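You operate a simulated robot arm through the tools that you are given. There is no shell and no other tool. Be economical: measure what you need, move in short steps, check, and stop when the job is done.

Carry out the task below with a simulated robot arm. There is one attempt and no reset: what you move stays moved.

TASK
Switch the key switch of pump three off. Take the bottle that says "95" from the top of the long table and put it on the top of pump four. Put the blue card in the orange bucket. Put the slim blue bottle on the top of the long table away on the lower shelf of the siphon filler. Take the white order card and put it in the silver tray on the counter top. Switch the key switch of pump one off. Take the split gasket from the sink shelf and leave it on the step of pump one. Put the pot labelled "92" from the top of the bottling bench on the top of pump two and the pot marked "27" on the step of pump four. Any order will do. Set down upright: bottle, slim blue bottle, white order card, cup.
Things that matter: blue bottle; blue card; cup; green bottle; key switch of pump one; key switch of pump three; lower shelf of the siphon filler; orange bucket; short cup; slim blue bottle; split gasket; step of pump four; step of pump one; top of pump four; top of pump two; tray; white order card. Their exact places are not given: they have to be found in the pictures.

Only the result counts: the job must be done as asked and must still hold three seconds after the hand-in. Knocking over, shifting, dropping, spilling or breaking anything else fails it.

THE ROBOT
A 7-joint arm with a two-finger parallel gripper on a trunk, on a base that drives. Base frame: it is fixed to the floor where the robot stands at the start and does not move with it; the origin is under the middle of the robot, x ahead of it, y to its left, z up. Units: mm, rad, N and s.
Its first joint turns from -2.601 to 2.601 rad. Places, roughly: blue bottle, green bottle [-1000, 0, 1000]; blue card [-1000, 250, 750]; cup, short cup [-750, 3250, 1000]; key switch of pump one [800, 1900, 900]; key switch of pump three [800, 0, 900]; lower shelf of the siphon filler [-1300, 1400, 300]; orange bucket [-1250, -250, 1000]; slim blue bottle [-1250, -250, 1000]; split gasket (1x7x10 cm) [1200, 3500, 1200]; step of pump four [600, -900, 300]; step of pump one [600, 1900, 300]; top of pump four [1000, -900, 1400]; top of pump two [1000, 1000, 1400]; tray (20x21x4 cm) [-2800, -900, 900]; white order card [-2750, -750, 1000]. Payload 3.5 kg.
The TCP is the grasp point between the finger pads, 23 mm short of the fingertips. In the tool frame z runs along the fingers and y along their closing line. The gripper opens to 94 mm. The fingers are 38 mm wide and 10 mm thick; the gripper's body (54 by 96 mm) begins 39 mm behind the TCP.
Orientation is told as [roll, pitch, yaw] about the base's x, y, z axes, in that order, counted from this pose: with the fingers straight down and closing along the base's y, the tool's x points along the base's -x, its y along +y and its z along -z.

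THE INTERFACE
- The arm moves only by the tool step_arm. Its arguments are lists of equal length, an entry for each row: "linear": the shift along the tool's x, y, z in units of 25 mm (1.0 is 25 mm), a list of three; "rotation": the turn, a rotation vector about the tool's x, y, z in units of 8 degrees (1.0 is 8 degrees), a list of three; "hand": the opening, from 0 (shut) to 1 (fully open). In form: {"linear": [[x, y, z], ...], "rotation": [[ax, ay, az], ...], "hand": [hand, ...]}. A call has 1 to 10 rows; each row shifts and turns the commanded pose from where the row before left it, along the tool's axes as they then stand. A call with a number of a shift or a turn outside -1 to 1 is refused whole. A row lasts 0.2 s, in which the tool goes at most 50 mm and 0.15 rad; a call with a longer step from one row to the next is refused whole, and so is a gripper value outside its range. A pose out of reach is approached as far as the arm can. The call stops where the force on the tool passes 40 N (or 10 N more than at its start, if that is more) or the arm is blocked; 0.2 s more then pass. The fingers move at their own pace (about 153 mm/s each) and stop on an object; they squeeze with about 38 N. The grip force told is the motor's: it shows also when the fingers shut on nothing. Time passes only in rows, and 0.2 s behind the last, so rows that do not move let the fingers close. The reply holds the time, the measured pose of the TCP, the force on the tool along the base axes, the opening and the grip force, in the units named above and with some noise, with the torque about the TCP (base axes, N m) and any sound that the robot's microphone picked up.
- Cameras (640 x 400 px; columns grow to the right, rows downward): "scene" is now at [-257.4, 194.8, 1243.9]; the picture's right is [0.03, -1.00, -0.00], its down [-0.79, -0.03, -0.61] and it looks along [0.61, 0.02, -0.79] (base axes); focal length 214 px, centre (320, 200). "wrist" rides on the gripper at [86, 16, -75] in the tool frame; the picture's right is [-0.18, 0.98, 0.00], its down [-0.58, -0.11, -0.81] and it looks along [-0.79, -0.15, 0.59] (tool axes); focal length 243 px, centre (320, 200).
- get_image(camera): a new picture of that camera. The clock stands still meanwhile.
- steer(legs): drives the robot by 1 to 6 legs, each [ahead, left, turn to the left] in mm, mm and rad, along the robot's own axes; the way and the turn of a leg run together, so that a leg with both is an arc; at most 1500 mm and 3.142 rad a leg. The arm and the cameras ride along, it lands a little off, and it stops where it bumps. It gives what a move gives.
- pan_tilt(pan, tilt): turns the head with the scene camera to pan (to the left, within 2.496 rad either way) and tilt (down, from -0.506 to 1.204), counted from straight ahead of the robot. It gives what a move gives.
- probe_pixels(camera, pixels): for up to 12 pixels [column, row] of the newest picture of that camera ("zoom" is the newest enlarged one), the place [x, y, z] in the base frame of the surface seen there, good to about 2 mm. The clock stands still meanwhile.
- zoom(camera, box): a new picture of the part [left, top, right, bottom] of that camera's present view, enlarged. The clock stands still meanwhile.
- close_job(): hands the job in; it is judged then, once.

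Keep the steps short. Do not move on a guess: measure, check each grasp and each placing, and mend mistakes. In all there are 322 turns and 206 pictures (those below and enlarged ones count). Leave the gripper open and the arm clear of the work at the hand-in unless told otherwise, and finish with a single line.

The tools are called as name(argument=value, ...) on one line, values as JSON. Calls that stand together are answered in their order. step_arm: Moves the arm, as the interface text tells. Its arguments: {"type":"object","properties":{"linear":{"type":"array","items":{"type":"array","items":{"type":"number"}}},"rotation":{"type":"array","items":{"type":"array","items":{"type":"number"}}},"hand":{"type":"array","items":{"type":"number"}}},"required":["linear","rotation","hand"]} The other tools are called the same way: steer (legs) drives the base; pan_tilt (pan, tilt) turns the head that bears the scene camera; get_image (camera) takes a picture; probe_pixels (camera, pixels) gives the place of the surface under pixels of a picture; zoom (camera, box) takes an enlarged picture of a part of a camera's view; close_job () hands the job in.

At the start:

```text
time: 0.0
position: [-457.9, -646.9, 1000.4]
tool_rot: [0.0, 0.0, 0.0]
force: [0.1, -0.2, 0.3]
torque: [0.0, 0.0, 0.02]
gripper_width: 93.8
grip_force: 0.0
robot x, y, heading: [-1.4, 0.3, 0.003]
head pan, tilt: [0.035, 0.911]
```

scene: 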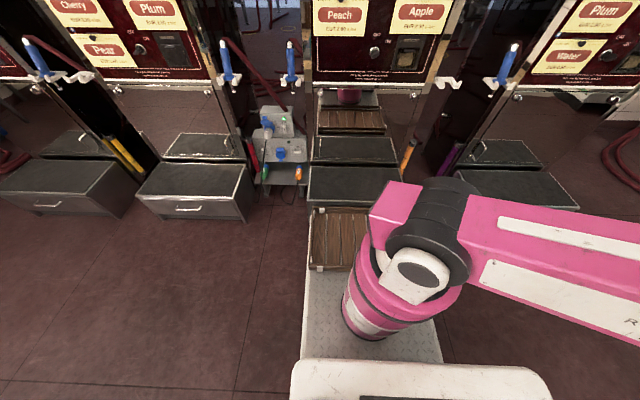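
wrist: 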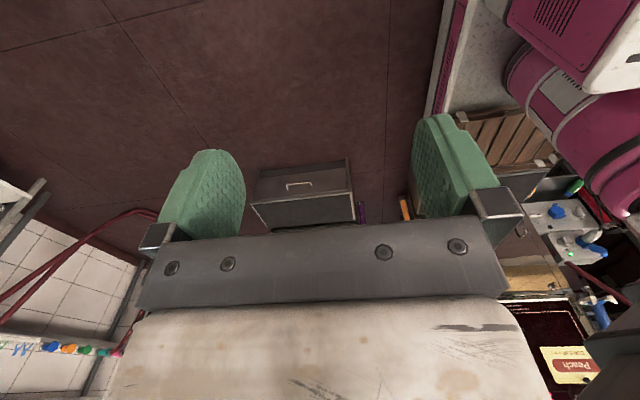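

I see the pumps ahead. First I look straight at the pump faces with the head tilted up.

pan_tilt(pan=0.0, tilt=0.3)

get_image(camera="scene")

```text
time: 1.0
position: [-457.2, -648.4, 999.6]
tool_rot: [0.001, 0.0, -0.001]
force: [-0.2, 0.7, -0.4]
torque: [-0.04, 0.02, -0.01]
gripper_width: 94.0
grip_force: 0.1
robot x, y, heading: [-0.9, 0.7, -0.001]
head pan, tilt: [0.0, 0.3]
```

```text
203 pictures are left
```

scene: 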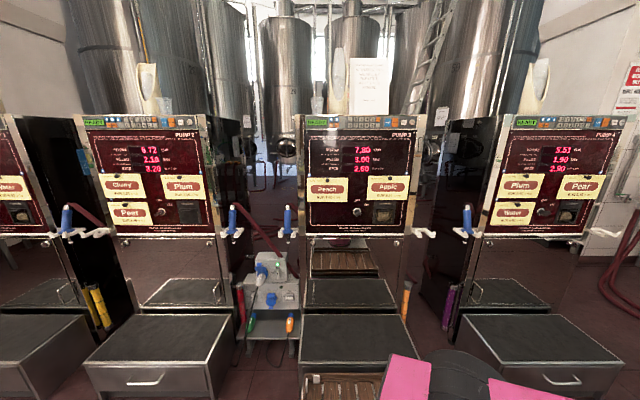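

Pump 3 is ahead, pump 2 left, pump 4 right. I zoom on the key switch of pump 3 at about (361,212).

zoom(camera="scene", box=[300, 170, 420, 245])

probe_pixels(camera="zoom", pixels=[[325, 222], [290, 240], [360, 240], [440, 240], [325, 180]])

probe_pixels(camera="scene", pixels=[[361, 211], [340, 215], [375, 235], [355, 327], [560, 340], [150, 350], [567, 117], [160, 118], [340, 108], [530, 90], [145, 90]])

```text
5.33 times, centred on (360, 208) of scene
```

zoom: 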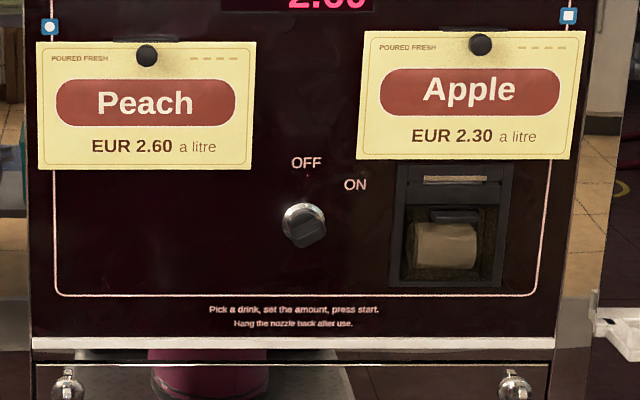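

```text
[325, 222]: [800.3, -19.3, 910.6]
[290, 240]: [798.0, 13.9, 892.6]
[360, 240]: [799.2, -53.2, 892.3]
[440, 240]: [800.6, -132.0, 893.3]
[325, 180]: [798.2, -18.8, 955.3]
```

```text
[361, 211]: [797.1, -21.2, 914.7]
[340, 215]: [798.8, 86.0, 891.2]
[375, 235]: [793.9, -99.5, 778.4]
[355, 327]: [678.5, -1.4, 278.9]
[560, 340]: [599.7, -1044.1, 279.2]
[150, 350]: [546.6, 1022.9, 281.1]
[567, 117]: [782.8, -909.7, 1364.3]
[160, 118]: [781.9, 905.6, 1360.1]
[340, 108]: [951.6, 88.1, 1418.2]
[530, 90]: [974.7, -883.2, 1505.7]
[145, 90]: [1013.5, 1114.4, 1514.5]
```

The knob stands between OFF (up) and ON (right). Now a survey of the rest of the room by panning the head.

pan_tilt(pan=2.49, tilt=0.4)

get_image(camera="scene")

pan_tilt(pan=1.3, tilt=0.3)

get_image(camera="scene")

pan_tilt(pan=-2.49, tilt=0.4)

get_image(camera="scene")

```text
time: 3.3
position: [-457.3, -646.2, 999.8]
tool_rot: [0.0, 0.0, 0.001]
force: [0.2, 0.3, 0.4]
torque: [-0.02, -0.01, -0.03]
gripper_width: 93.7
grip_force: 0.1
robot x, y, heading: [2.3, 1.8, 0.002]
head pan, tilt: [2.491, 0.4]
```

```text
201 pictures are left
```

scene: 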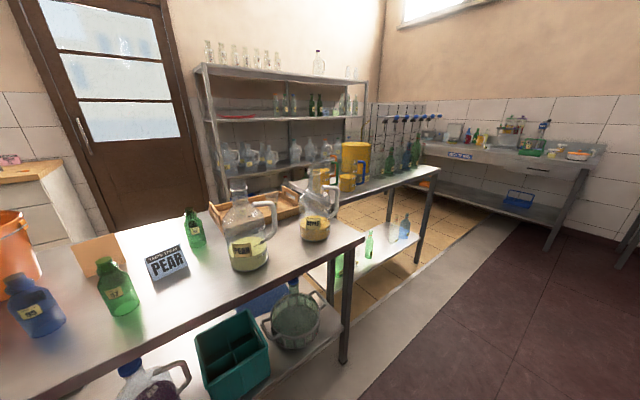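

```text
time: 4.7
position: [-457.7, -646.4, 1000.5]
tool_rot: [0.0, 0.0, -0.001]
force: [-0.7, 0.6, -0.3]
torque: [0.01, -0.02, -0.01]
gripper_width: 93.7
grip_force: 0.0
robot x, y, heading: [0.7, 1.0, 0.001]
head pan, tilt: [1.3, 0.3]
```

```text
200 pictures are left
```

scene: 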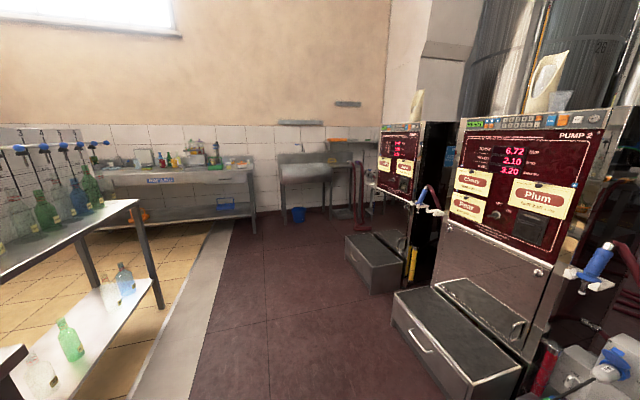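

```text
time: 7.8
position: [-459.6, -646.7, 999.7]
tool_rot: [0.001, 0.0, 0.0]
force: [0.3, 0.4, 0.1]
torque: [0.03, -0.04, -0.02]
gripper_width: 94.1
grip_force: 0.0
robot x, y, heading: [-1.9, 2.6, 0.004]
head pan, tilt: [-2.491, 0.4]
```

```text
199 pictures are left
```

scene: 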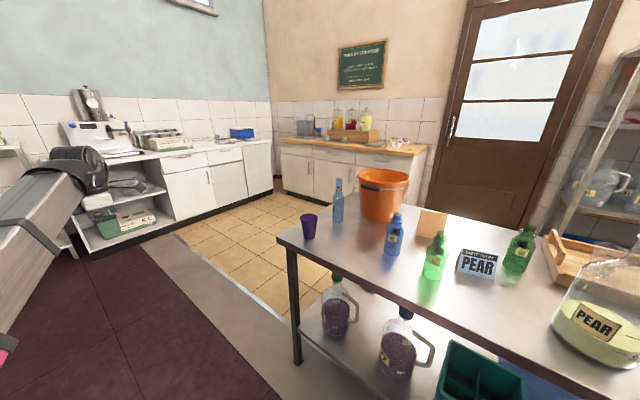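

The long table lies behind. I zoom to read labels and probe places.

zoom(camera="scene", box=[280, 160, 600, 360])

probe_pixels(camera="scene", pixels=[[337, 205], [393, 240], [433, 258], [477, 265], [432, 222], [518, 252], [383, 195], [308, 228], [290, 232], [400, 280], [595, 320], [380, 175]])

```text
2.00 times, centred on (440, 260) of scene
```

zoom: 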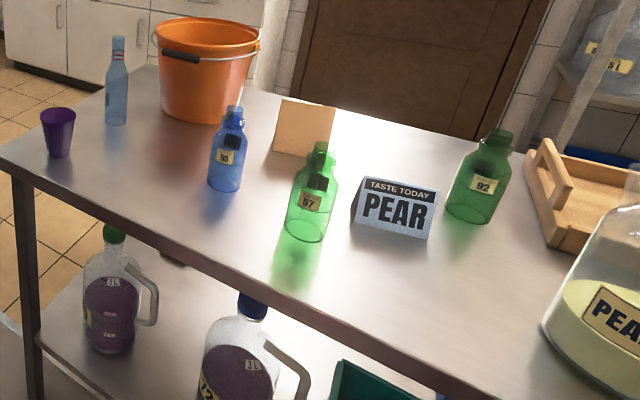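

```text
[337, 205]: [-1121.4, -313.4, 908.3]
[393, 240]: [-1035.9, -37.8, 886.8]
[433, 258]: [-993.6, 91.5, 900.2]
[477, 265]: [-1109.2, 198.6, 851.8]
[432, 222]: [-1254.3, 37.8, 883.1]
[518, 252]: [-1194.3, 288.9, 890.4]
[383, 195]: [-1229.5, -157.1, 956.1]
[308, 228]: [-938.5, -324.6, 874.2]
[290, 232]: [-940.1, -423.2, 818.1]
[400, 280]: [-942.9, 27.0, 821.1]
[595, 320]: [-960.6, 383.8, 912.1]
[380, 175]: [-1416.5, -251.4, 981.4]
```

Zooming in further on the number labels and the area around the blue card.

zoom(camera="scene", box=[375, 205, 455, 285])

pan_tilt(pan=2.49, tilt=0.4)

zoom(camera="scene", box=[0, 200, 240, 350])

zoom(camera="scene", box=[380, 80, 620, 230])

zoom(camera="scene", box=[220, 150, 460, 400])

```text
5.00 times, centred on (415, 245) of scene
```

zoom: 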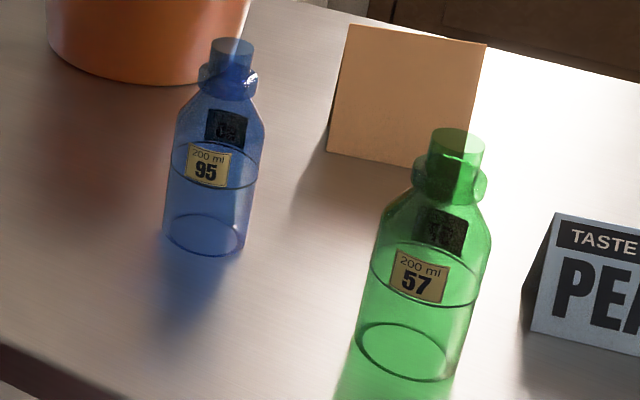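

```text
time: 11.7
position: [-458.3, -646.4, 999.8]
tool_rot: [0.0, 0.002, 0.0]
force: [0.5, 0.5, -0.1]
torque: [0.0, -0.01, 0.01]
gripper_width: 94.1
grip_force: 0.1
robot x, y, heading: [-0.2, 0.2, -0.003]
head pan, tilt: [2.491, 0.4]
```

```text
2.67 times, centred on (120, 275) of scene
```

zoom: 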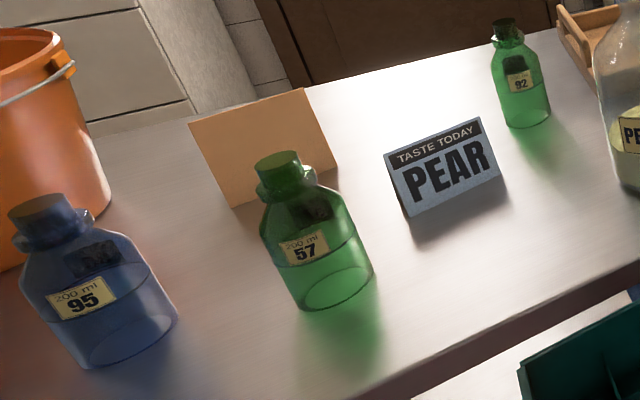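

```text
2.67 times, centred on (500, 155) of scene
```

zoom: 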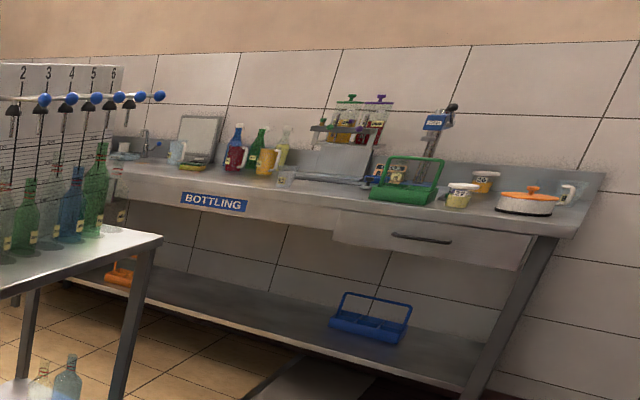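

```text
1.60 times, centred on (340, 275) of scene
```

zoom: 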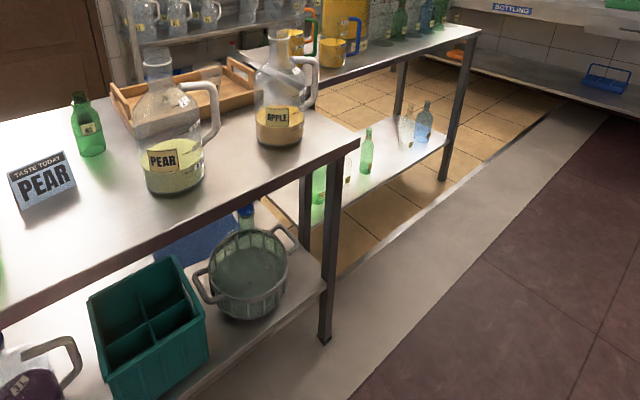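

The "95" bottle is the blue one near (-1036,-38); the light-blue PEAR tent card at (-1109,199) fits the blue card's place. I look down at my own base to learn its footprint.

pan_tilt(pan=0.0, tilt=1.2)

get_image(camera="scene")

probe_pixels(camera="scene", pixels=[[310, 180], [320, 120], [430, 120], [440, 160], [300, 330], [540, 330], [400, 150], [420, 230], [330, 90], [330, 250], [520, 230], [300, 390]])

```text
time: 14.0
position: [-457.9, -647.5, 999.2]
tool_rot: [0.001, 0.0, 0.0]
force: [-0.7, 0.7, 0.2]
torque: [0.0, 0.03, 0.0]
gripper_width: 94.0
grip_force: 0.0
robot x, y, heading: [-4.5, 2.5, -0.002]
head pan, tilt: [0.0, 1.201]
```

```text
193 pictures are left
```

scene: 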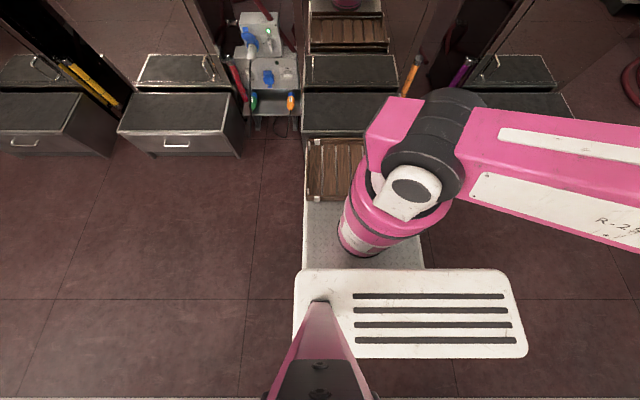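

```text
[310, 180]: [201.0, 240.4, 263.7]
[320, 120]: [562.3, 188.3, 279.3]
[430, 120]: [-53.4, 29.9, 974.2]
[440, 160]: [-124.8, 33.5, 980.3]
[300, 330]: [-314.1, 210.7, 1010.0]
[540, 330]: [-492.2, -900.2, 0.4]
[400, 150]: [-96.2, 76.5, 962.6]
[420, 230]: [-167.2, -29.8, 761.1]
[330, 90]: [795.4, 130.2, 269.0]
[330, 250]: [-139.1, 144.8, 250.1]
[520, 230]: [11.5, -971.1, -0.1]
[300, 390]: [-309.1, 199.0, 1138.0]
```

probe_pixels(camera="scene", pixels=[[180, 150], [120, 130], [310, 142], [340, 145], [350, 118], [302, 210], [302, 268], [424, 268], [310, 165], [60, 150], [230, 130], [305, 125]])

pan_tilt(pan=2.49, tilt=1.2)

get_image(camera="scene")

```text
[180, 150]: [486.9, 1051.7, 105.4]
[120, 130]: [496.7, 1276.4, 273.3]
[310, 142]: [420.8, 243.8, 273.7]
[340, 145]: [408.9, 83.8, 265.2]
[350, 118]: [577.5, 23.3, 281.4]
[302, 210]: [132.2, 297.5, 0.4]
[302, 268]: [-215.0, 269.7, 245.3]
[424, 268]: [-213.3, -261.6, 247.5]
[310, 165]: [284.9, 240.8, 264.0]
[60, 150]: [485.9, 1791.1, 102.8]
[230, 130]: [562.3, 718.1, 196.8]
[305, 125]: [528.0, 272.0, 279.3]
```

```text
time: 16.2
position: [-457.9, -646.8, 1000.4]
tool_rot: [0.0, 0.0, -0.001]
force: [-0.4, 0.3, 0.2]
torque: [0.01, 0.0, -0.02]
gripper_width: 93.9
grip_force: 0.0
robot x, y, heading: [1.2, 1.9, 0.0]
head pan, tilt: [2.491, 1.201]
```

```text
192 pictures are left
```

scene: 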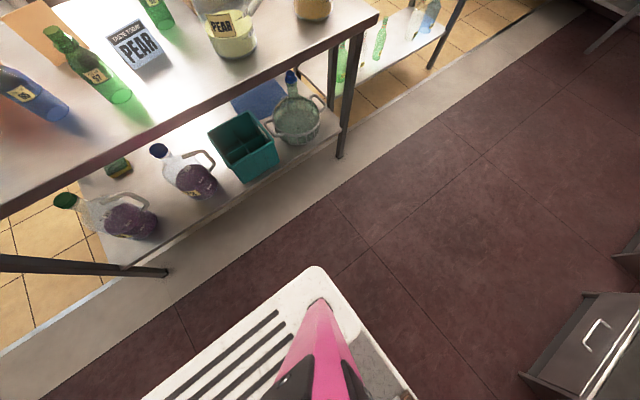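

I know enough of the base: front about x=440, sides ±265. I back away from the pump steps and turn left 90°, so the pumps are on my right and the table on my left.

steer(legs=[[-220, 0, 0], [0, 0, 1.571]])

pan_tilt(pan=-1.571, tilt=0.5)

get_image(camera="scene")

```text
time: 21.7
position: [431.8, -456.2, 998.9]
tool_rot: [0.0, -0.001, 1.574]
force: [-0.7, 0.1, 0.0]
torque: [0.01, 0.0, -0.01]
gripper_width: 93.8
grip_force: 0.1
robot x, y, heading: [-218.4, -1.0, 1.578]
head pan, tilt: [2.491, 1.201]
```

```text
time: 25.0
position: [429.7, -455.2, 998.8]
tool_rot: [-0.001, 0.001, 1.575]
force: [0.8, -0.2, 0.1]
torque: [-0.02, 0.01, 0.0]
gripper_width: 93.9
grip_force: 0.1
robot x, y, heading: [-215.0, -0.5, 1.579]
head pan, tilt: [-1.571, 0.499]
```

```text
191 pictures are left
```

scene: 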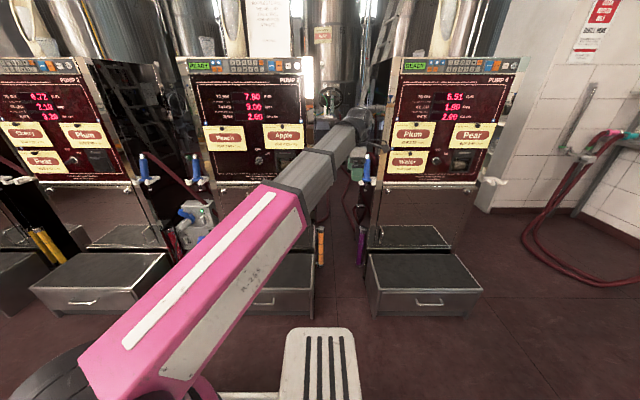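

The arm points to the gap between pumps 3 and 4. I tip the tool to point at the pumps (+x) by turning about tool x.

step_arm(linear=[[0, 0, 0], [0, 0, 0], [0, 0, 0], [0, 0, 0], [0, 0, 0], [0, 0, 0], [0, 0, 0], [0, 0, 0], [0, 0, 0], [0, 0, 0]], rotation=[[1, 0, 0], [1, 0, 0], [1, 0, 0], [1, 0, 0], [1, 0, 0], [1, 0, 0], [1, 0, 0], [1, 0, 0], [1, 0, 0], [1, 0, 0]], hand=[1, 1, 1, 1, 1, 1, 1, 1, 1, 1])

```text
time: 27.2
position: [432.0, -455.1, 999.7]
tool_rot: [-1.398, -0.001, 1.574]
force: [0.2, -1.0, 0.1]
torque: [0.0, 0.0, 0.03]
gripper_width: 94.2
grip_force: 0.0
robot x, y, heading: [-219.8, -4.9, 1.575]
head pan, tilt: [-1.571, 0.499]
```

step_arm(linear=[[0, 0, 0], [0, 0, 0], [0, 1, 0], [0, 1, 0], [0, 1, 0], [0, 0.5, 0]], rotation=[[0.62, 0, 0], [0.62, 0, 0], [0, 0, 0], [0, 0, 0], [0, 0, 0], [0, 0, 0]], hand=[1, 1, 1, 1, 1, 1])

steer(legs=[[433, 0, 0]])

get_image(camera="wrist")

```text
time: 28.6
position: [433.2, -452.3, 953.6]
tool_rot: [-1.55, -0.01, 1.572]
force: [-0.8, 0.8, -0.2]
torque: [-0.01, -0.02, -0.03]
gripper_width: 94.0
grip_force: 0.1
out of reach, approached as far as the arm can: row 4, 5, 6
robot x, y, heading: [-218.4, 3.1, 1.575]
head pan, tilt: [-1.571, 0.499]
```

```text
time: 31.3
position: [430.5, -25.6, 953.6]
tool_rot: [-1.55, -0.012, 1.567]
force: [-0.7, 0.8, 1.0]
torque: [0.01, 0.0, -0.01]
gripper_width: 94.1
grip_force: 0.0
robot x, y, heading: [-217.5, 424.5, 1.569]
head pan, tilt: [-1.571, 0.499]
```

```text
190 pictures are left
```

wrist: 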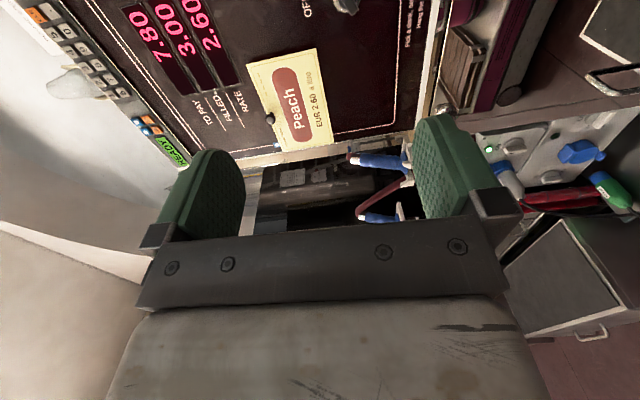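

The arm balked at going lower here. I look at the arm's shape.

get_image(camera="scene")

step_arm(linear=[[0, 0, 0.5], [0, 0, 1], [0, 0, 1], [0, 0, 1], [0, 0, 1]], rotation=[[0, 0, 0], [0, 0, 0], [0, 0, 0], [0, 0, 0], [0, 0, 0]], hand=[1, 1, 1, 1, 1])

```text
189 pictures are left
```

scene: 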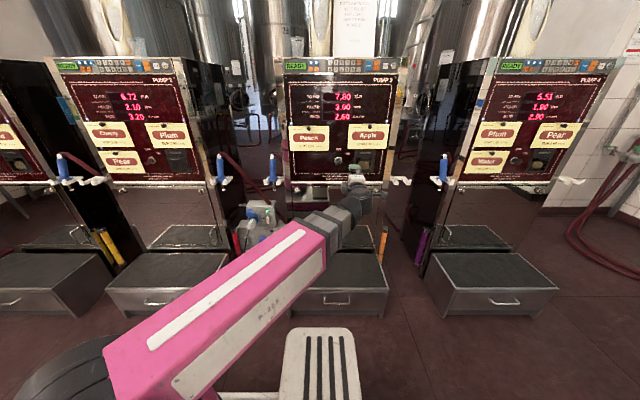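

```text
time: 32.5
position: [543.5, -27.0, 950.8]
tool_rot: [-1.549, -0.014, 1.567]
force: [-0.9, -0.5, -0.2]
torque: [0.0, 0.03, 0.02]
gripper_width: 94.1
grip_force: 0.1
robot x, y, heading: [-215.9, 427.8, 1.572]
head pan, tilt: [-1.571, 0.499]
```

step_arm(linear=[[0, 0.6, 0], [0, 0.6, 0], [0, 0.6, 0]], rotation=[[0, 0, 0], [0, 0, 0], [0, 0, 0]], hand=[1, 1, 1])

get_image(camera="wrist")

```text
time: 33.3
position: [544.4, -22.4, 935.2]
tool_rot: [-1.534, -0.019, 1.565]
force: [-0.1, 0.0, -0.2]
torque: [0.0, -0.01, 0.01]
gripper_width: 93.8
grip_force: 0.1
out of reach, approached as far as the arm can: row 1, 2, 3
robot x, y, heading: [-218.4, 427.3, 1.573]
head pan, tilt: [-1.571, 0.499]
```

```text
188 pictures are left
```

wrist: 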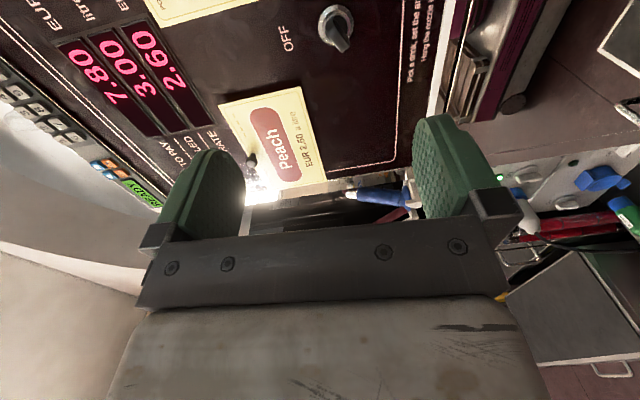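

The wrist bends up only so far; further out it should go lower. I push on forward in x while lowering.

step_arm(linear=[[0, 0, 1], [0, 0, 1], [0, 0, 1], [0, 0, 1], [0, 0, 0], [0, 0, 0]], rotation=[[0, 0, 0], [0, 0, 0], [0, 0, 0], [0, 0, 0], [0, 0, 0], [0, 0, 0]], hand=[1, 1, 1, 1, 1, 1])

get_image(camera="wrist")

zoom(camera="wrist", box=[240, 0, 440, 125])

```text
time: 34.7
position: [643.1, -19.8, 940.5]
tool_rot: [-1.542, -0.015, 1.569]
force: [-1.4, -0.5, 0.1]
torque: [0.0, 0.0, 0.01]
gripper_width: 93.9
grip_force: 0.0
out of reach, approached as far as the arm can: row 1
robot x, y, heading: [-219.6, 427.3, 1.572]
head pan, tilt: [-1.571, 0.499]
```

```text
187 pictures are left
```

wrist: 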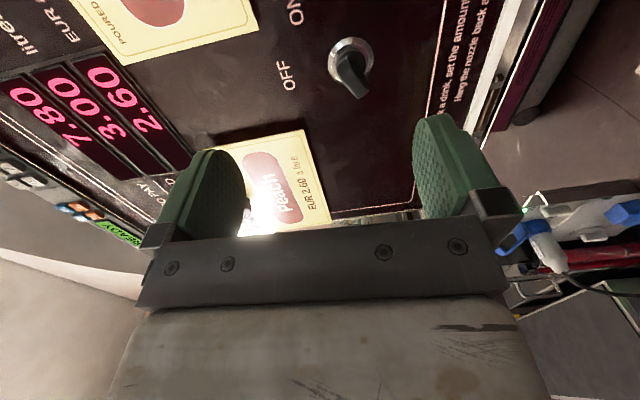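

```text
3.20 times, centred on (340, 62) of wrist
```

zoom: 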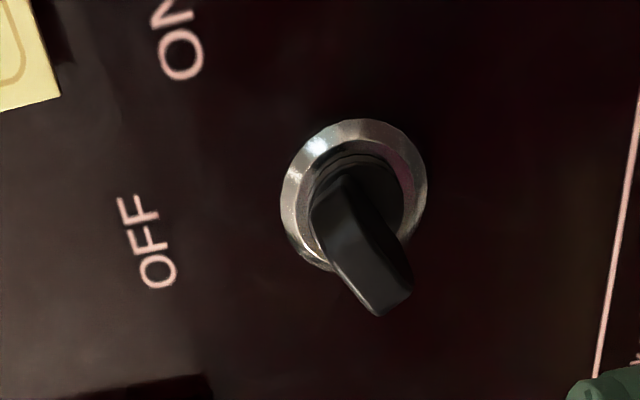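

I probe points on the knob blade in this zoom to get its shape.

probe_pixels(camera="zoom", pixels=[[325, 205], [345, 190], [370, 220], [395, 260], [405, 285], [378, 305], [350, 265], [330, 235], [380, 180], [420, 200], [295, 200], [450, 250]])

pan_tilt(pan=-1.571, tilt=0.2)

get_image(camera="scene")

```text
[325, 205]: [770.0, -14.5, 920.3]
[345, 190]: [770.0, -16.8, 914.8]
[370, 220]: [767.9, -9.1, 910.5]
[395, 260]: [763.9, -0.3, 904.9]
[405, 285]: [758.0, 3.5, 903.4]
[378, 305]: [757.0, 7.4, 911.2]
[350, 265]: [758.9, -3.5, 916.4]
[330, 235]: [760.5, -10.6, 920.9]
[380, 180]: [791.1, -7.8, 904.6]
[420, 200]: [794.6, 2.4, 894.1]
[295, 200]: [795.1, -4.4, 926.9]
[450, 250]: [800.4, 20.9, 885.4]
```

```text
time: 35.5
position: [643.3, -20.9, 939.8]
tool_rot: [-1.542, -0.018, 1.567]
force: [-0.9, 0.4, 0.5]
torque: [-0.01, -0.02, 0.04]
gripper_width: 93.7
grip_force: 0.3
robot x, y, heading: [-221.2, 431.2, 1.572]
head pan, tilt: [-1.571, 0.201]
```

```text
185 pictures are left
```

scene: 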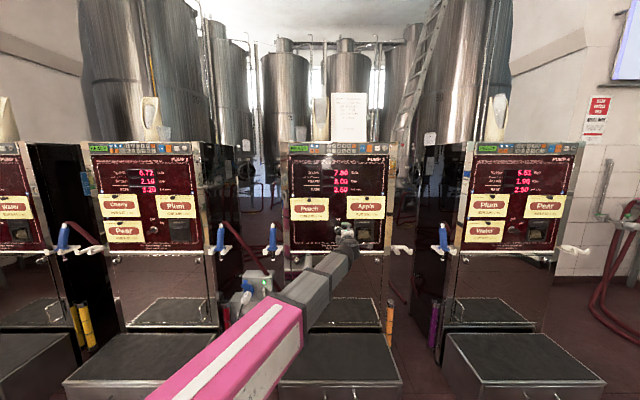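

The blade runs from upper right to lower left (about 60° clockwise from up), centre about (y -4, z 912), face at x≈757. I roll the tool −30° and advance to x≈700, checking how low it can go.

step_arm(linear=[[-0.64, 0, 0.5], [0, 0, 0.5], [0, 0, 0.5], [0, 0, 0.5], [0, 0, 0.3]], rotation=[[0, 0, -0.75], [0, 0, -0.75], [0, 0, -0.75], [0, 0, -0.75], [0, 0, -0.75]], hand=[1, 1, 1, 1, 1])

```text
time: 36.7
position: [709.9, 36.3, 1035.5]
tool_rot: [-1.463, 0.481, 1.576]
force: [0.0, -0.4, 0.2]
torque: [-0.01, 0.0, -0.01]
gripper_width: 94.0
grip_force: 0.0
out of reach, approached as far as the arm can: row 1, 2, 3, 4, 5
robot x, y, heading: [-215.6, 430.4, 1.572]
head pan, tilt: [-1.571, 0.201]
```

The wrist hits limits because the arm reaches sideways. I back off, undo the roll, shift the base back so it stands square before pump 3, and bring the arm back to the knob's line.

step_arm(linear=[[0, 0, -1], [0, 0, -1], [0, 0, -1], [0, 0, -1], [0, 0, -1], [0, 0, 0]], rotation=[[0, 0, 0.75], [0, 0, 0.75], [0, 0, 0.75], [0, 0, 0.75], [0, 0, 0.75], [0, 0, 0]], hand=[1, 1, 1, 1, 1, 1])

steer(legs=[[-430, 0, 0]])

```text
time: 38.1
position: [585.1, 38.7, 1043.0]
tool_rot: [-1.507, -0.033, 1.546]
force: [0.3, 0.1, 0.0]
torque: [0.01, -0.04, -0.02]
gripper_width: 93.8
grip_force: 0.0
robot x, y, heading: [-218.3, 427.0, 1.574]
head pan, tilt: [-1.571, 0.201]
```

```text
time: 40.7
position: [587.9, -394.5, 1040.8]
tool_rot: [-1.507, -0.032, 1.55]
force: [0.2, 0.6, 0.0]
torque: [0.0, 0.01, -0.02]
gripper_width: 94.2
grip_force: 0.1
robot x, y, heading: [-221.1, -6.9, 1.576]
head pan, tilt: [-1.571, 0.201]
```

step_arm(linear=[[-1, 0, 0], [-1, 0, 0], [-1, 0, 0], [-1, 0, 0], [-1, 0, 0], [-1, 0, 0], [-1, 0, 0], [-1, 0, 0], [-1, 0, 0], [-1, 0, 0]], rotation=[[0, 0, 0], [0, 0, 0], [0, 0, 0], [0, 0, 0], [0, 0, 0], [0, 0, 0], [0, 0, 0], [0, 0, 0], [0.4, 0, 0], [0, 0, 0]], hand=[1, 1, 1, 1, 1, 1, 1, 1, 1, 1])

step_arm(linear=[[-1, 0, 0], [-1, 0, 0], [-1, 0, 0], [-1, 0, 0], [-1, 0, 0], [-0.6, 0, 0], [0, 1, 0], [0, 1, 0], [0, 1, 0], [0, 1, 0]], rotation=[[0, 0, 0], [0, 0, 0], [0, 0, 0], [0, 0, 0], [0, 0, 0], [0, 0, 0], [0, 0, 0], [0, 0, 0], [0, 0, 0], [0, 0, 0]], hand=[1, 1, 1, 1, 1, 1, 1, 1, 1, 1])

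```text
time: 42.9
position: [592.2, -143.2, 1050.0]
tool_rot: [-1.563, -0.031, 1.55]
force: [0.8, -0.3, -0.2]
torque: [0.02, -0.03, 0.03]
gripper_width: 94.0
grip_force: 0.1
robot x, y, heading: [-221.5, -7.1, 1.571]
head pan, tilt: [-1.571, 0.201]
```

```text
time: 45.1
position: [593.4, 0.1, 953.6]
tool_rot: [-1.561, -0.03, 1.549]
force: [-0.5, 0.5, 0.0]
torque: [-0.02, 0.0, 0.01]
gripper_width: 94.1
grip_force: 0.0
robot x, y, heading: [-219.1, -7.6, 1.575]
head pan, tilt: [-1.571, 0.201]
```

No limits here. I lower to z≈912 and roll −30°.

step_arm(linear=[[0.16, 0.83, 0.8], [0, 0.83, 0.8], [0, 0, 0.8], [0, 0, 0.8], [0, 0, 0]], rotation=[[0, 0, 0], [0, 0, 0], [0, 0, -0.95], [0, 0, -0.95], [0, 0, -0.95]], hand=[1, 1, 1, 1, 1])

step_arm(linear=[[0, 0, 0], [0, 0, 0]], rotation=[[0, 0, -0.9], [0, 0, 0]], hand=[1, 1])

get_image(camera="wrist")

```text
time: 46.3
position: [673.7, -5.4, 911.9]
tool_rot: [-1.559, 0.371, 1.554]
force: [-0.1, -0.1, -0.6]
torque: [-0.01, -0.01, -0.02]
gripper_width: 94.3
grip_force: 0.0
robot x, y, heading: [-219.1, -6.2, 1.574]
head pan, tilt: [-1.571, 0.201]
```

```text
time: 46.9
position: [673.6, -4.3, 910.0]
tool_rot: [-1.559, 0.494, 1.555]
force: [-1.1, 0.5, 0.6]
torque: [-0.01, 0.0, -0.02]
gripper_width: 94.1
grip_force: 0.0
robot x, y, heading: [-222.6, -6.3, 1.572]
head pan, tilt: [-1.571, 0.201]
```

```text
184 pictures are left
```

wrist: 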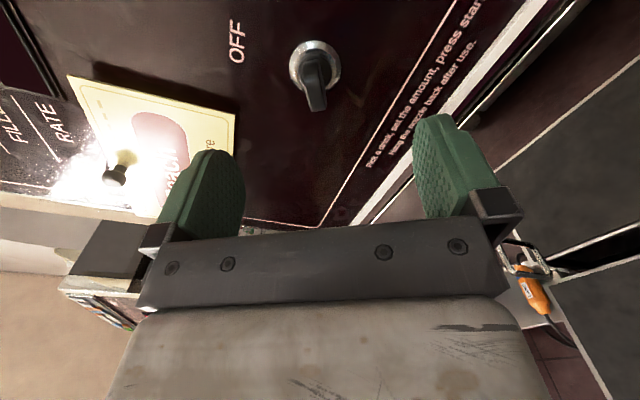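

The blade lines up upright between the fingers. I advance 87 mm and close partly, checking.

step_arm(linear=[[0, 0, 0.8], [0, 0, 0.8], [0, 0, 0.8], [0, 0, 0.7], [0, 0, 0.4], [0, 0, 0]], rotation=[[0, 0, 0], [0, 0, 0], [0, 0, 0], [0, 0, 0], [0, 0, 0], [0, 0, 0]], hand=[1, 1, 1, 0.6, 0.6, 0.5])

get_image(camera="wrist")

```text
time: 48.3
position: [762.7, -6.4, 910.7]
tool_rot: [-1.562, 0.494, 1.556]
force: [0.5, -1.2, 0.4]
torque: [0.01, -0.04, -0.02]
gripper_width: 47.1
grip_force: 0.1
robot x, y, heading: [-215.7, -3.1, 1.578]
head pan, tilt: [-1.571, 0.201]
```

```text
183 pictures are left
```

wrist: 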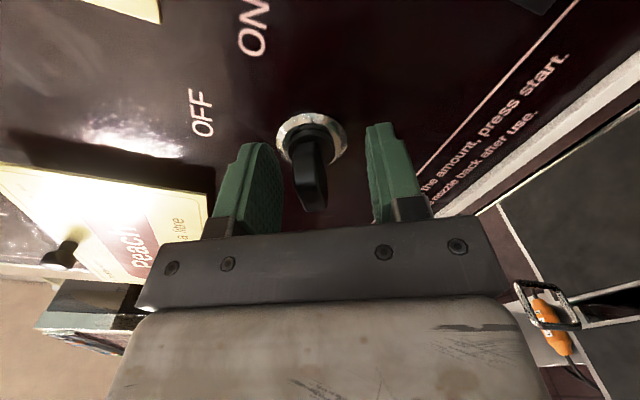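

step_arm(linear=[[0, 0, 0], [0, 0, 0], [0, 0, 0]], rotation=[[0, 0, 0], [0, 0, 0], [0, 0, 0]], hand=[0, 0, 0])

zoom(camera="wrist", box=[160, 50, 480, 250])

```text
time: 48.8
position: [762.9, -4.5, 915.2]
tool_rot: [-1.566, 0.499, 1.559]
force: [-5.0, 0.3, 7.3]
torque: [-0.89, -1.35, 0.15]
gripper_width: 12.6
grip_force: 45.0
robot x, y, heading: [-218.6, -8.3, 1.575]
head pan, tilt: [-1.571, 0.201]
stopped in row 2: the force on the tool passed its limit at 47 N (the readings are from after the stop); the commanded pose is now the measured one
```

```text
2.00 times, centred on (320, 150) of wrist
```

zoom: 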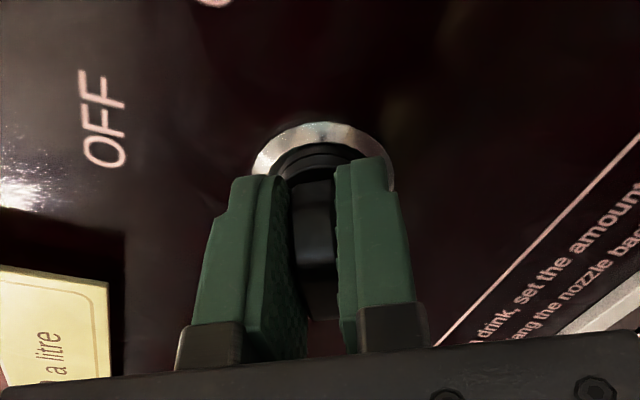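

Gripped (12.6 mm). Turning counter-clockwise, −45° first, watching forces.

step_arm(linear=[[0, 0, 0], [0, 0, 0], [0, 0, 0], [0, 0, 0], [0, 0, 0], [0, 0, 0], [0, 0, 0]], rotation=[[0, 0, -0.8], [0, 0, -0.8], [0, 0, -0.8], [0, 0, -0.8], [0, 0, -0.8], [0, 0, -0.8], [0, 0, -0.8]], hand=[0, 0, 0, 0, 0, 0, 0])

get_image(camera="wrist")

```text
time: 49.6
position: [763.1, -2.7, 914.6]
tool_rot: [-1.568, 0.853, 1.562]
force: [-6.5, -0.5, 9.5]
torque: [0.04, -1.67, 0.18]
gripper_width: 12.1
grip_force: 45.2
robot x, y, heading: [-215.0, -3.4, 1.576]
head pan, tilt: [-1.571, 0.201]
stopped in row 4: the force on the tool passed its limit at 42 N (the readings are from after the stop); the commanded pose is now the measured one
```

```text
181 pictures are left
```

wrist: 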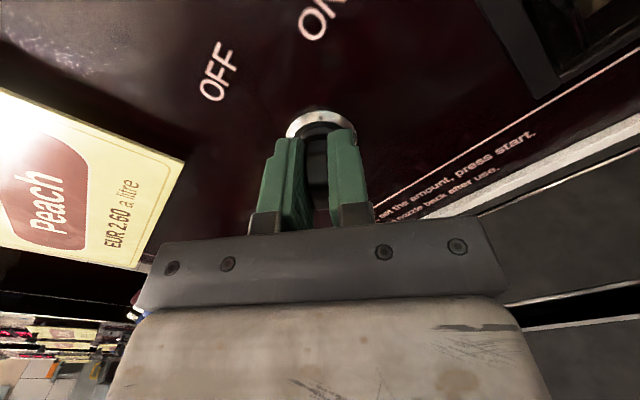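

It turned 20° and then met resistance of the latch. Continue.

step_arm(linear=[[0, 0, 0], [0, 0, 0], [0, 0, 0], [0, 0, 0], [0, 0, 0], [0, 0, 0]], rotation=[[0, 0, -0.7], [0, 0, -0.7], [0, 0, -0.7], [0, 0, -0.7], [0, 0, -0.7], [0, 0, 0]], hand=[0, 0, 0, 0, 0, 0])

get_image(camera="wrist")

```text
time: 50.9
position: [762.7, -1.2, 917.1]
tool_rot: [-1.563, 1.341, 1.57]
force: [-6.7, -2.0, 9.1]
torque: [-0.02, -0.02, 1.27]
gripper_width: 12.1
grip_force: 44.9
robot x, y, heading: [-215.7, -5.7, 1.576]
head pan, tilt: [-1.571, 0.201]
stopped in row 6: the force on the tool passed its limit at 40 N (the readings are from after the stop); the commanded pose is now the measured one
```

```text
180 pictures are left
```

wrist: 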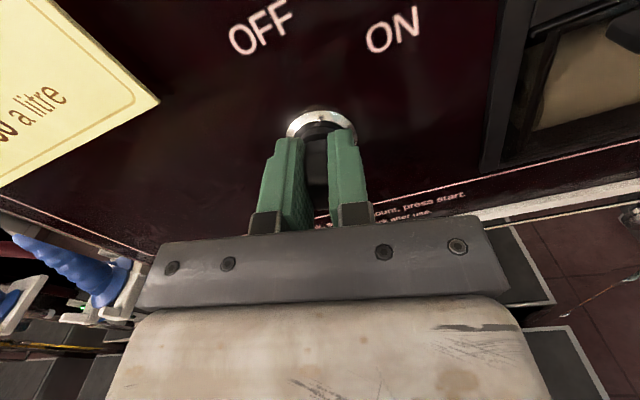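

step_arm(linear=[[0, 0, 0], [0, 0, 0], [0, 0, 0], [0, 0, 0]], rotation=[[0, 0, -0.6], [0, 0, -0.6], [0, 0, -0.6], [0, 0, 0]], hand=[0, 0, 0, 0])

get_image(camera="wrist")

```text
time: 51.9
position: [763.7, 1.1, 917.3]
tool_rot: [1.518, 1.548, -1.627]
force: [-4.8, 14.4, 32.4]
torque: [1.13, -0.31, 1.32]
gripper_width: 12.2
grip_force: 44.9
robot x, y, heading: [-220.5, -6.3, 1.575]
head pan, tilt: [-1.571, 0.201]
```

```text
179 pictures are left
```

wrist: 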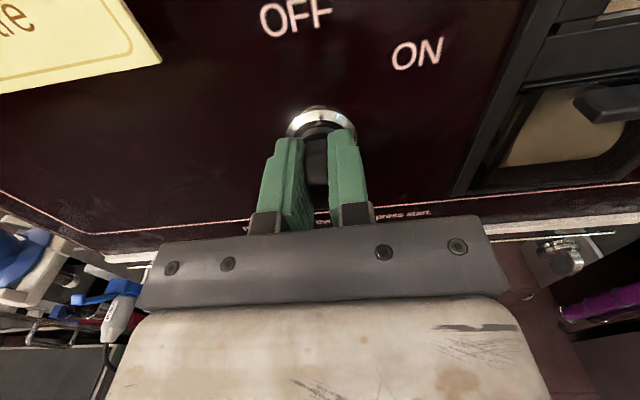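

Now about upright and aligned with OFF. I release, back off and check.

step_arm(linear=[[0, 0, 0], [0, 0, 0], [0, 0, -0.8], [0, 0, -1], [0, 0, -1], [0, 0, -1]], rotation=[[0, 0, 0], [0, 0, 0], [0, 0, 0], [0, 0, 0], [0, 0, 0], [0, 0, 0]], hand=[0.6, 0.6, 0.6, 1, 1, 1])

zoom(camera="wrist", box=[220, 0, 420, 150])

```text
time: 53.3
position: [669.6, -1.7, 915.1]
tool_rot: [1.453, 1.55, -1.698]
force: [-0.5, 0.1, -0.7]
torque: [-0.02, -0.04, -0.01]
gripper_width: 94.0
grip_force: 0.0
robot x, y, heading: [-216.9, -6.6, 1.577]
head pan, tilt: [-1.571, 0.201]
```

```text
2.67 times, centred on (320, 75) of wrist
```

zoom: 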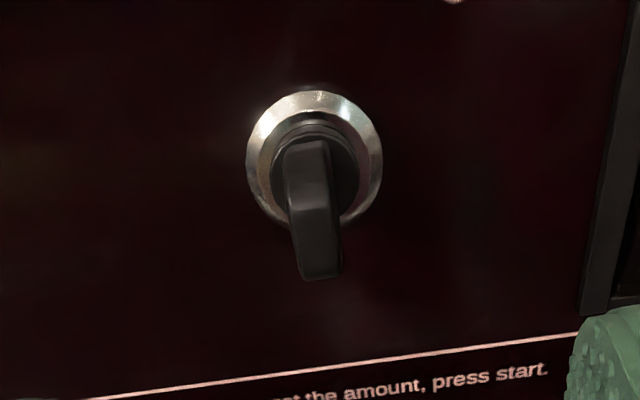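

probe_pixels(camera="zoom", pixels=[[290, 170], [320, 165], [305, 150], [310, 240], [330, 240], [320, 260], [298, 235], [340, 255]])

zoom(camera="scene", box=[290, 190, 390, 260])

```text
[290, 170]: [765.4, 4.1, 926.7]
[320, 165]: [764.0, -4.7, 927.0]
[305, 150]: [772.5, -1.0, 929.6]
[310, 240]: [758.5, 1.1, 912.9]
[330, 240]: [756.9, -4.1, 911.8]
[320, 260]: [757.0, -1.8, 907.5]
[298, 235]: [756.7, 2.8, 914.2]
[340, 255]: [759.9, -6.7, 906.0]
```

```text
5.71 times, centred on (340, 225) of scene
```

zoom: 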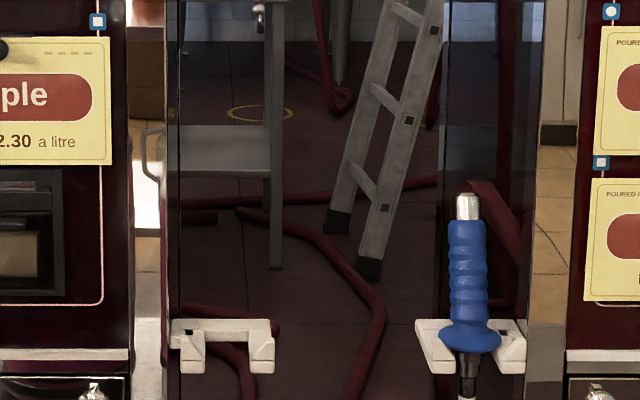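

The knob stands upright at OFF. Next: key switch of pump one. I retract and drive ahead (+y) along the pumps.

step_arm(linear=[[0, 0, -1], [0, 0, -1], [0, 0, -1], [0, 0, -1]], rotation=[[0, 0, 0], [0, 0, 0], [0, 0, 0], [0, 0, 0]], hand=[1, 1, 1, 1])

steer(legs=[[1450, 0, 0]])

get_image(camera="scene")

```text
time: 54.3
position: [567.8, -0.9, 915.7]
tool_rot: [1.457, 1.548, -1.692]
force: [0.7, 0.2, 0.1]
torque: [-0.01, -0.01, 0.02]
gripper_width: 94.0
grip_force: 0.0
robot x, y, heading: [-215.4, -6.7, 1.573]
head pan, tilt: [-1.571, 0.201]
```

```text
time: 61.6
position: [538.9, 1491.1, 914.7]
tool_rot: [1.453, 1.548, -1.665]
force: [-0.7, 0.1, -0.7]
torque: [0.01, 0.04, -0.03]
gripper_width: 94.2
grip_force: 0.0
robot x, y, heading: [-247.6, 1462.2, 1.606]
head pan, tilt: [-1.571, 0.201]
```

```text
176 pictures are left
```

scene: 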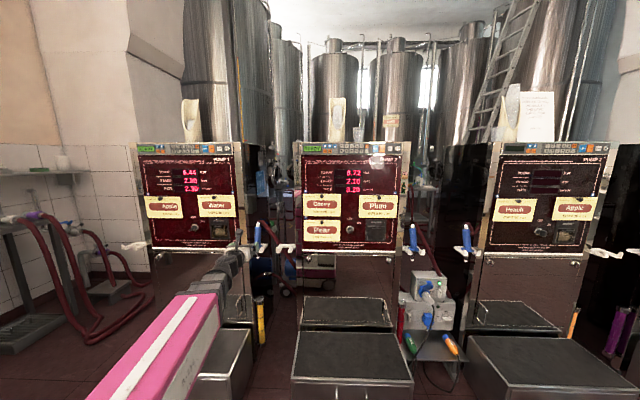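

Pump 3's display has gone dark: done. Now I zoom on pump 1's knob.

zoom(camera="scene", box=[140, 190, 260, 265])

probe_pixels(camera="zoom", pixels=[[285, 190], [295, 205], [280, 205], [300, 215], [320, 270]])

```text
5.33 times, centred on (200, 228) of scene
```

zoom: 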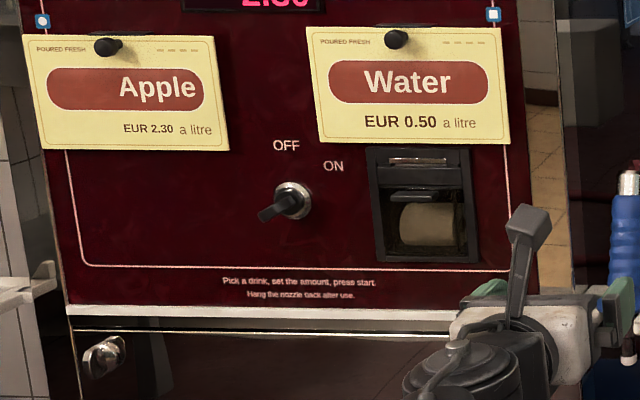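

```text
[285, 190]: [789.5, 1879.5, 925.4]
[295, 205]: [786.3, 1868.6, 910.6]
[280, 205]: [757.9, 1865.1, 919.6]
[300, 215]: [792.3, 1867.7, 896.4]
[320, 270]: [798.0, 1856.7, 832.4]
```

Pump 1's knob is at y≈1868, z≈913. I roll the tool back +60° and drive on about 405 mm, correcting the drift.

step_arm(linear=[[0, 0, 0], [0, 0, 0], [0, 0, 0], [0, 0, 0], [0, 0, 0], [0, 0, 0], [0, 0, 0], [0, 0, 0]], rotation=[[0, 0, 0.95], [0, 0, 0.95], [0, 0, 0.95], [0, 0, 0.95], [0, 0, 0.95], [0, 0, 0.95], [0, 0, 0.95], [0, 0, 0.85]], hand=[1, 1, 1, 1, 1, 1, 1, 1])

steer(legs=[[400, -44, -0.033]])

get_image(camera="wrist")

```text
time: 63.4
position: [538.4, 1489.9, 915.3]
tool_rot: [-1.568, 0.543, 1.595]
force: [-0.4, -0.4, -0.5]
torque: [0.0, 0.04, -0.03]
gripper_width: 94.1
grip_force: 0.2
robot x, y, heading: [-248.4, 1460.7, 1.603]
head pan, tilt: [-1.571, 0.201]
```

```text
time: 65.9
position: [575.0, 1865.9, 915.2]
tool_rot: [-1.568, 0.547, 1.56]
force: [0.6, -0.2, -0.4]
torque: [0.02, 0.02, 0.0]
gripper_width: 94.1
grip_force: 0.1
robot x, y, heading: [-211.7, 1863.3, 1.569]
head pan, tilt: [-1.571, 0.201]
```

```text
174 pictures are left
```

wrist: 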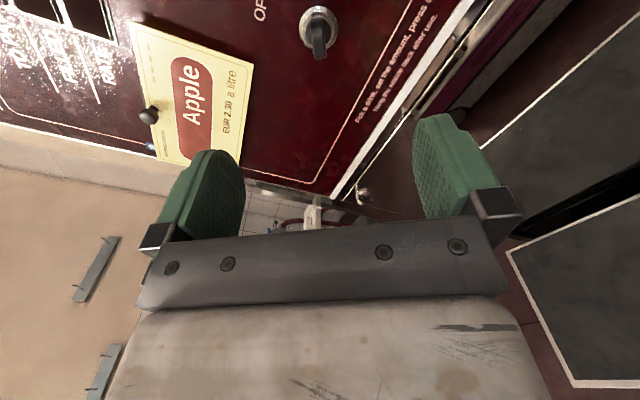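

Well lined up. I advance 100 mm and check the knob's centre.

step_arm(linear=[[0, 0, 1], [0, 0, 1], [0, 0, 1], [0, 0, 1]], rotation=[[0, 0, 0], [0, 0, 0], [0, 0, 0], [0, 0, 0]], hand=[1, 1, 1, 1])

zoom(camera="wrist", box=[220, 0, 420, 150])

probe_pixels(camera="zoom", pixels=[[320, 250], [320, 200], [300, 180], [330, 180], [340, 250], [300, 250], [310, 280], [330, 280]])

```text
time: 66.9
position: [675.4, 1866.0, 915.7]
tool_rot: [-1.566, 0.545, 1.56]
force: [-0.1, 0.9, -0.7]
torque: [0.03, 0.03, 0.02]
gripper_width: 93.8
grip_force: 0.1
robot x, y, heading: [-207.3, 1865.3, 1.573]
head pan, tilt: [-1.571, 0.201]
```

```text
2.67 times, centred on (320, 75) of wrist
```

zoom: 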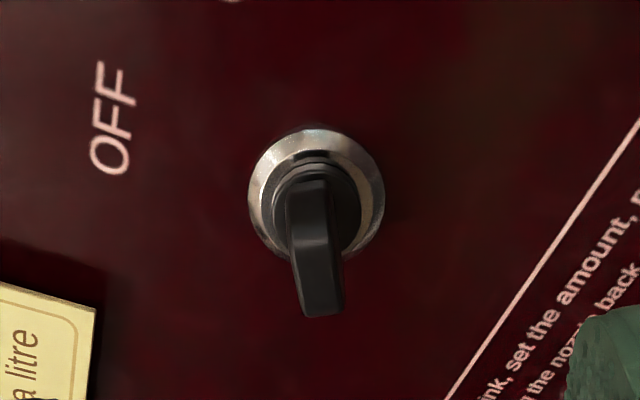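

```text
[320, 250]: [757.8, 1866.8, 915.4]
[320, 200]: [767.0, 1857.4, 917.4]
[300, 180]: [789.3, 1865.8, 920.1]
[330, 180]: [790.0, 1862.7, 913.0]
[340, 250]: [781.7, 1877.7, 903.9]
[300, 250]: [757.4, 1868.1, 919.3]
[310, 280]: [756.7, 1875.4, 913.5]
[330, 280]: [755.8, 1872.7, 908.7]
```

step_arm(linear=[[0, 0, 0.9], [0, 0, 0.9], [0, 0, 0.9], [0, 0, 0.77], [0, 0, 0], [0, 0, 0], [0, 0, 0]], rotation=[[0, 0, 0], [0, 0, 0], [0, 0, 0], [0, 0, 0], [0, 0, 0], [0, 0, 0], [0, 0, 0]], hand=[1, 1, 0.7, 0.5, 0, 0, 0])

step_arm(linear=[[0, 0, 0], [0, 0, 0], [0, 0, 0], [0, 0, 0], [0, 0, 0]], rotation=[[0, 0, -0.7], [0, 0, -0.7], [0, 0, -0.7], [0, 0, -0.7], [0, 0, -0.7]], hand=[0, 0, 0, 0, 0])

```text
time: 68.4
position: [763.4, 1865.0, 917.1]
tool_rot: [-1.57, 0.545, 1.563]
force: [-4.0, 1.0, 2.6]
torque: [0.04, -0.98, -0.31]
gripper_width: 11.8
grip_force: 44.4
robot x, y, heading: [-207.6, 1861.2, 1.573]
head pan, tilt: [-1.571, 0.201]
stopped in row 7: the force on the tool passed its limit at 42 N (the readings are from after the stop); the commanded pose is now the measured one
```

```text
time: 69.3
position: [763.8, 1867.7, 920.9]
tool_rot: [-1.571, 0.825, 1.567]
force: [-5.2, 1.6, 6.5]
torque: [0.05, -0.83, -0.34]
gripper_width: 11.5
grip_force: 45.1
robot x, y, heading: [-211.6, 1863.1, 1.572]
head pan, tilt: [-1.571, 0.201]
stopped in row 4: the force on the tool passed its limit at 43 N (the readings are from after the stop); the commanded pose is now the measured one
```

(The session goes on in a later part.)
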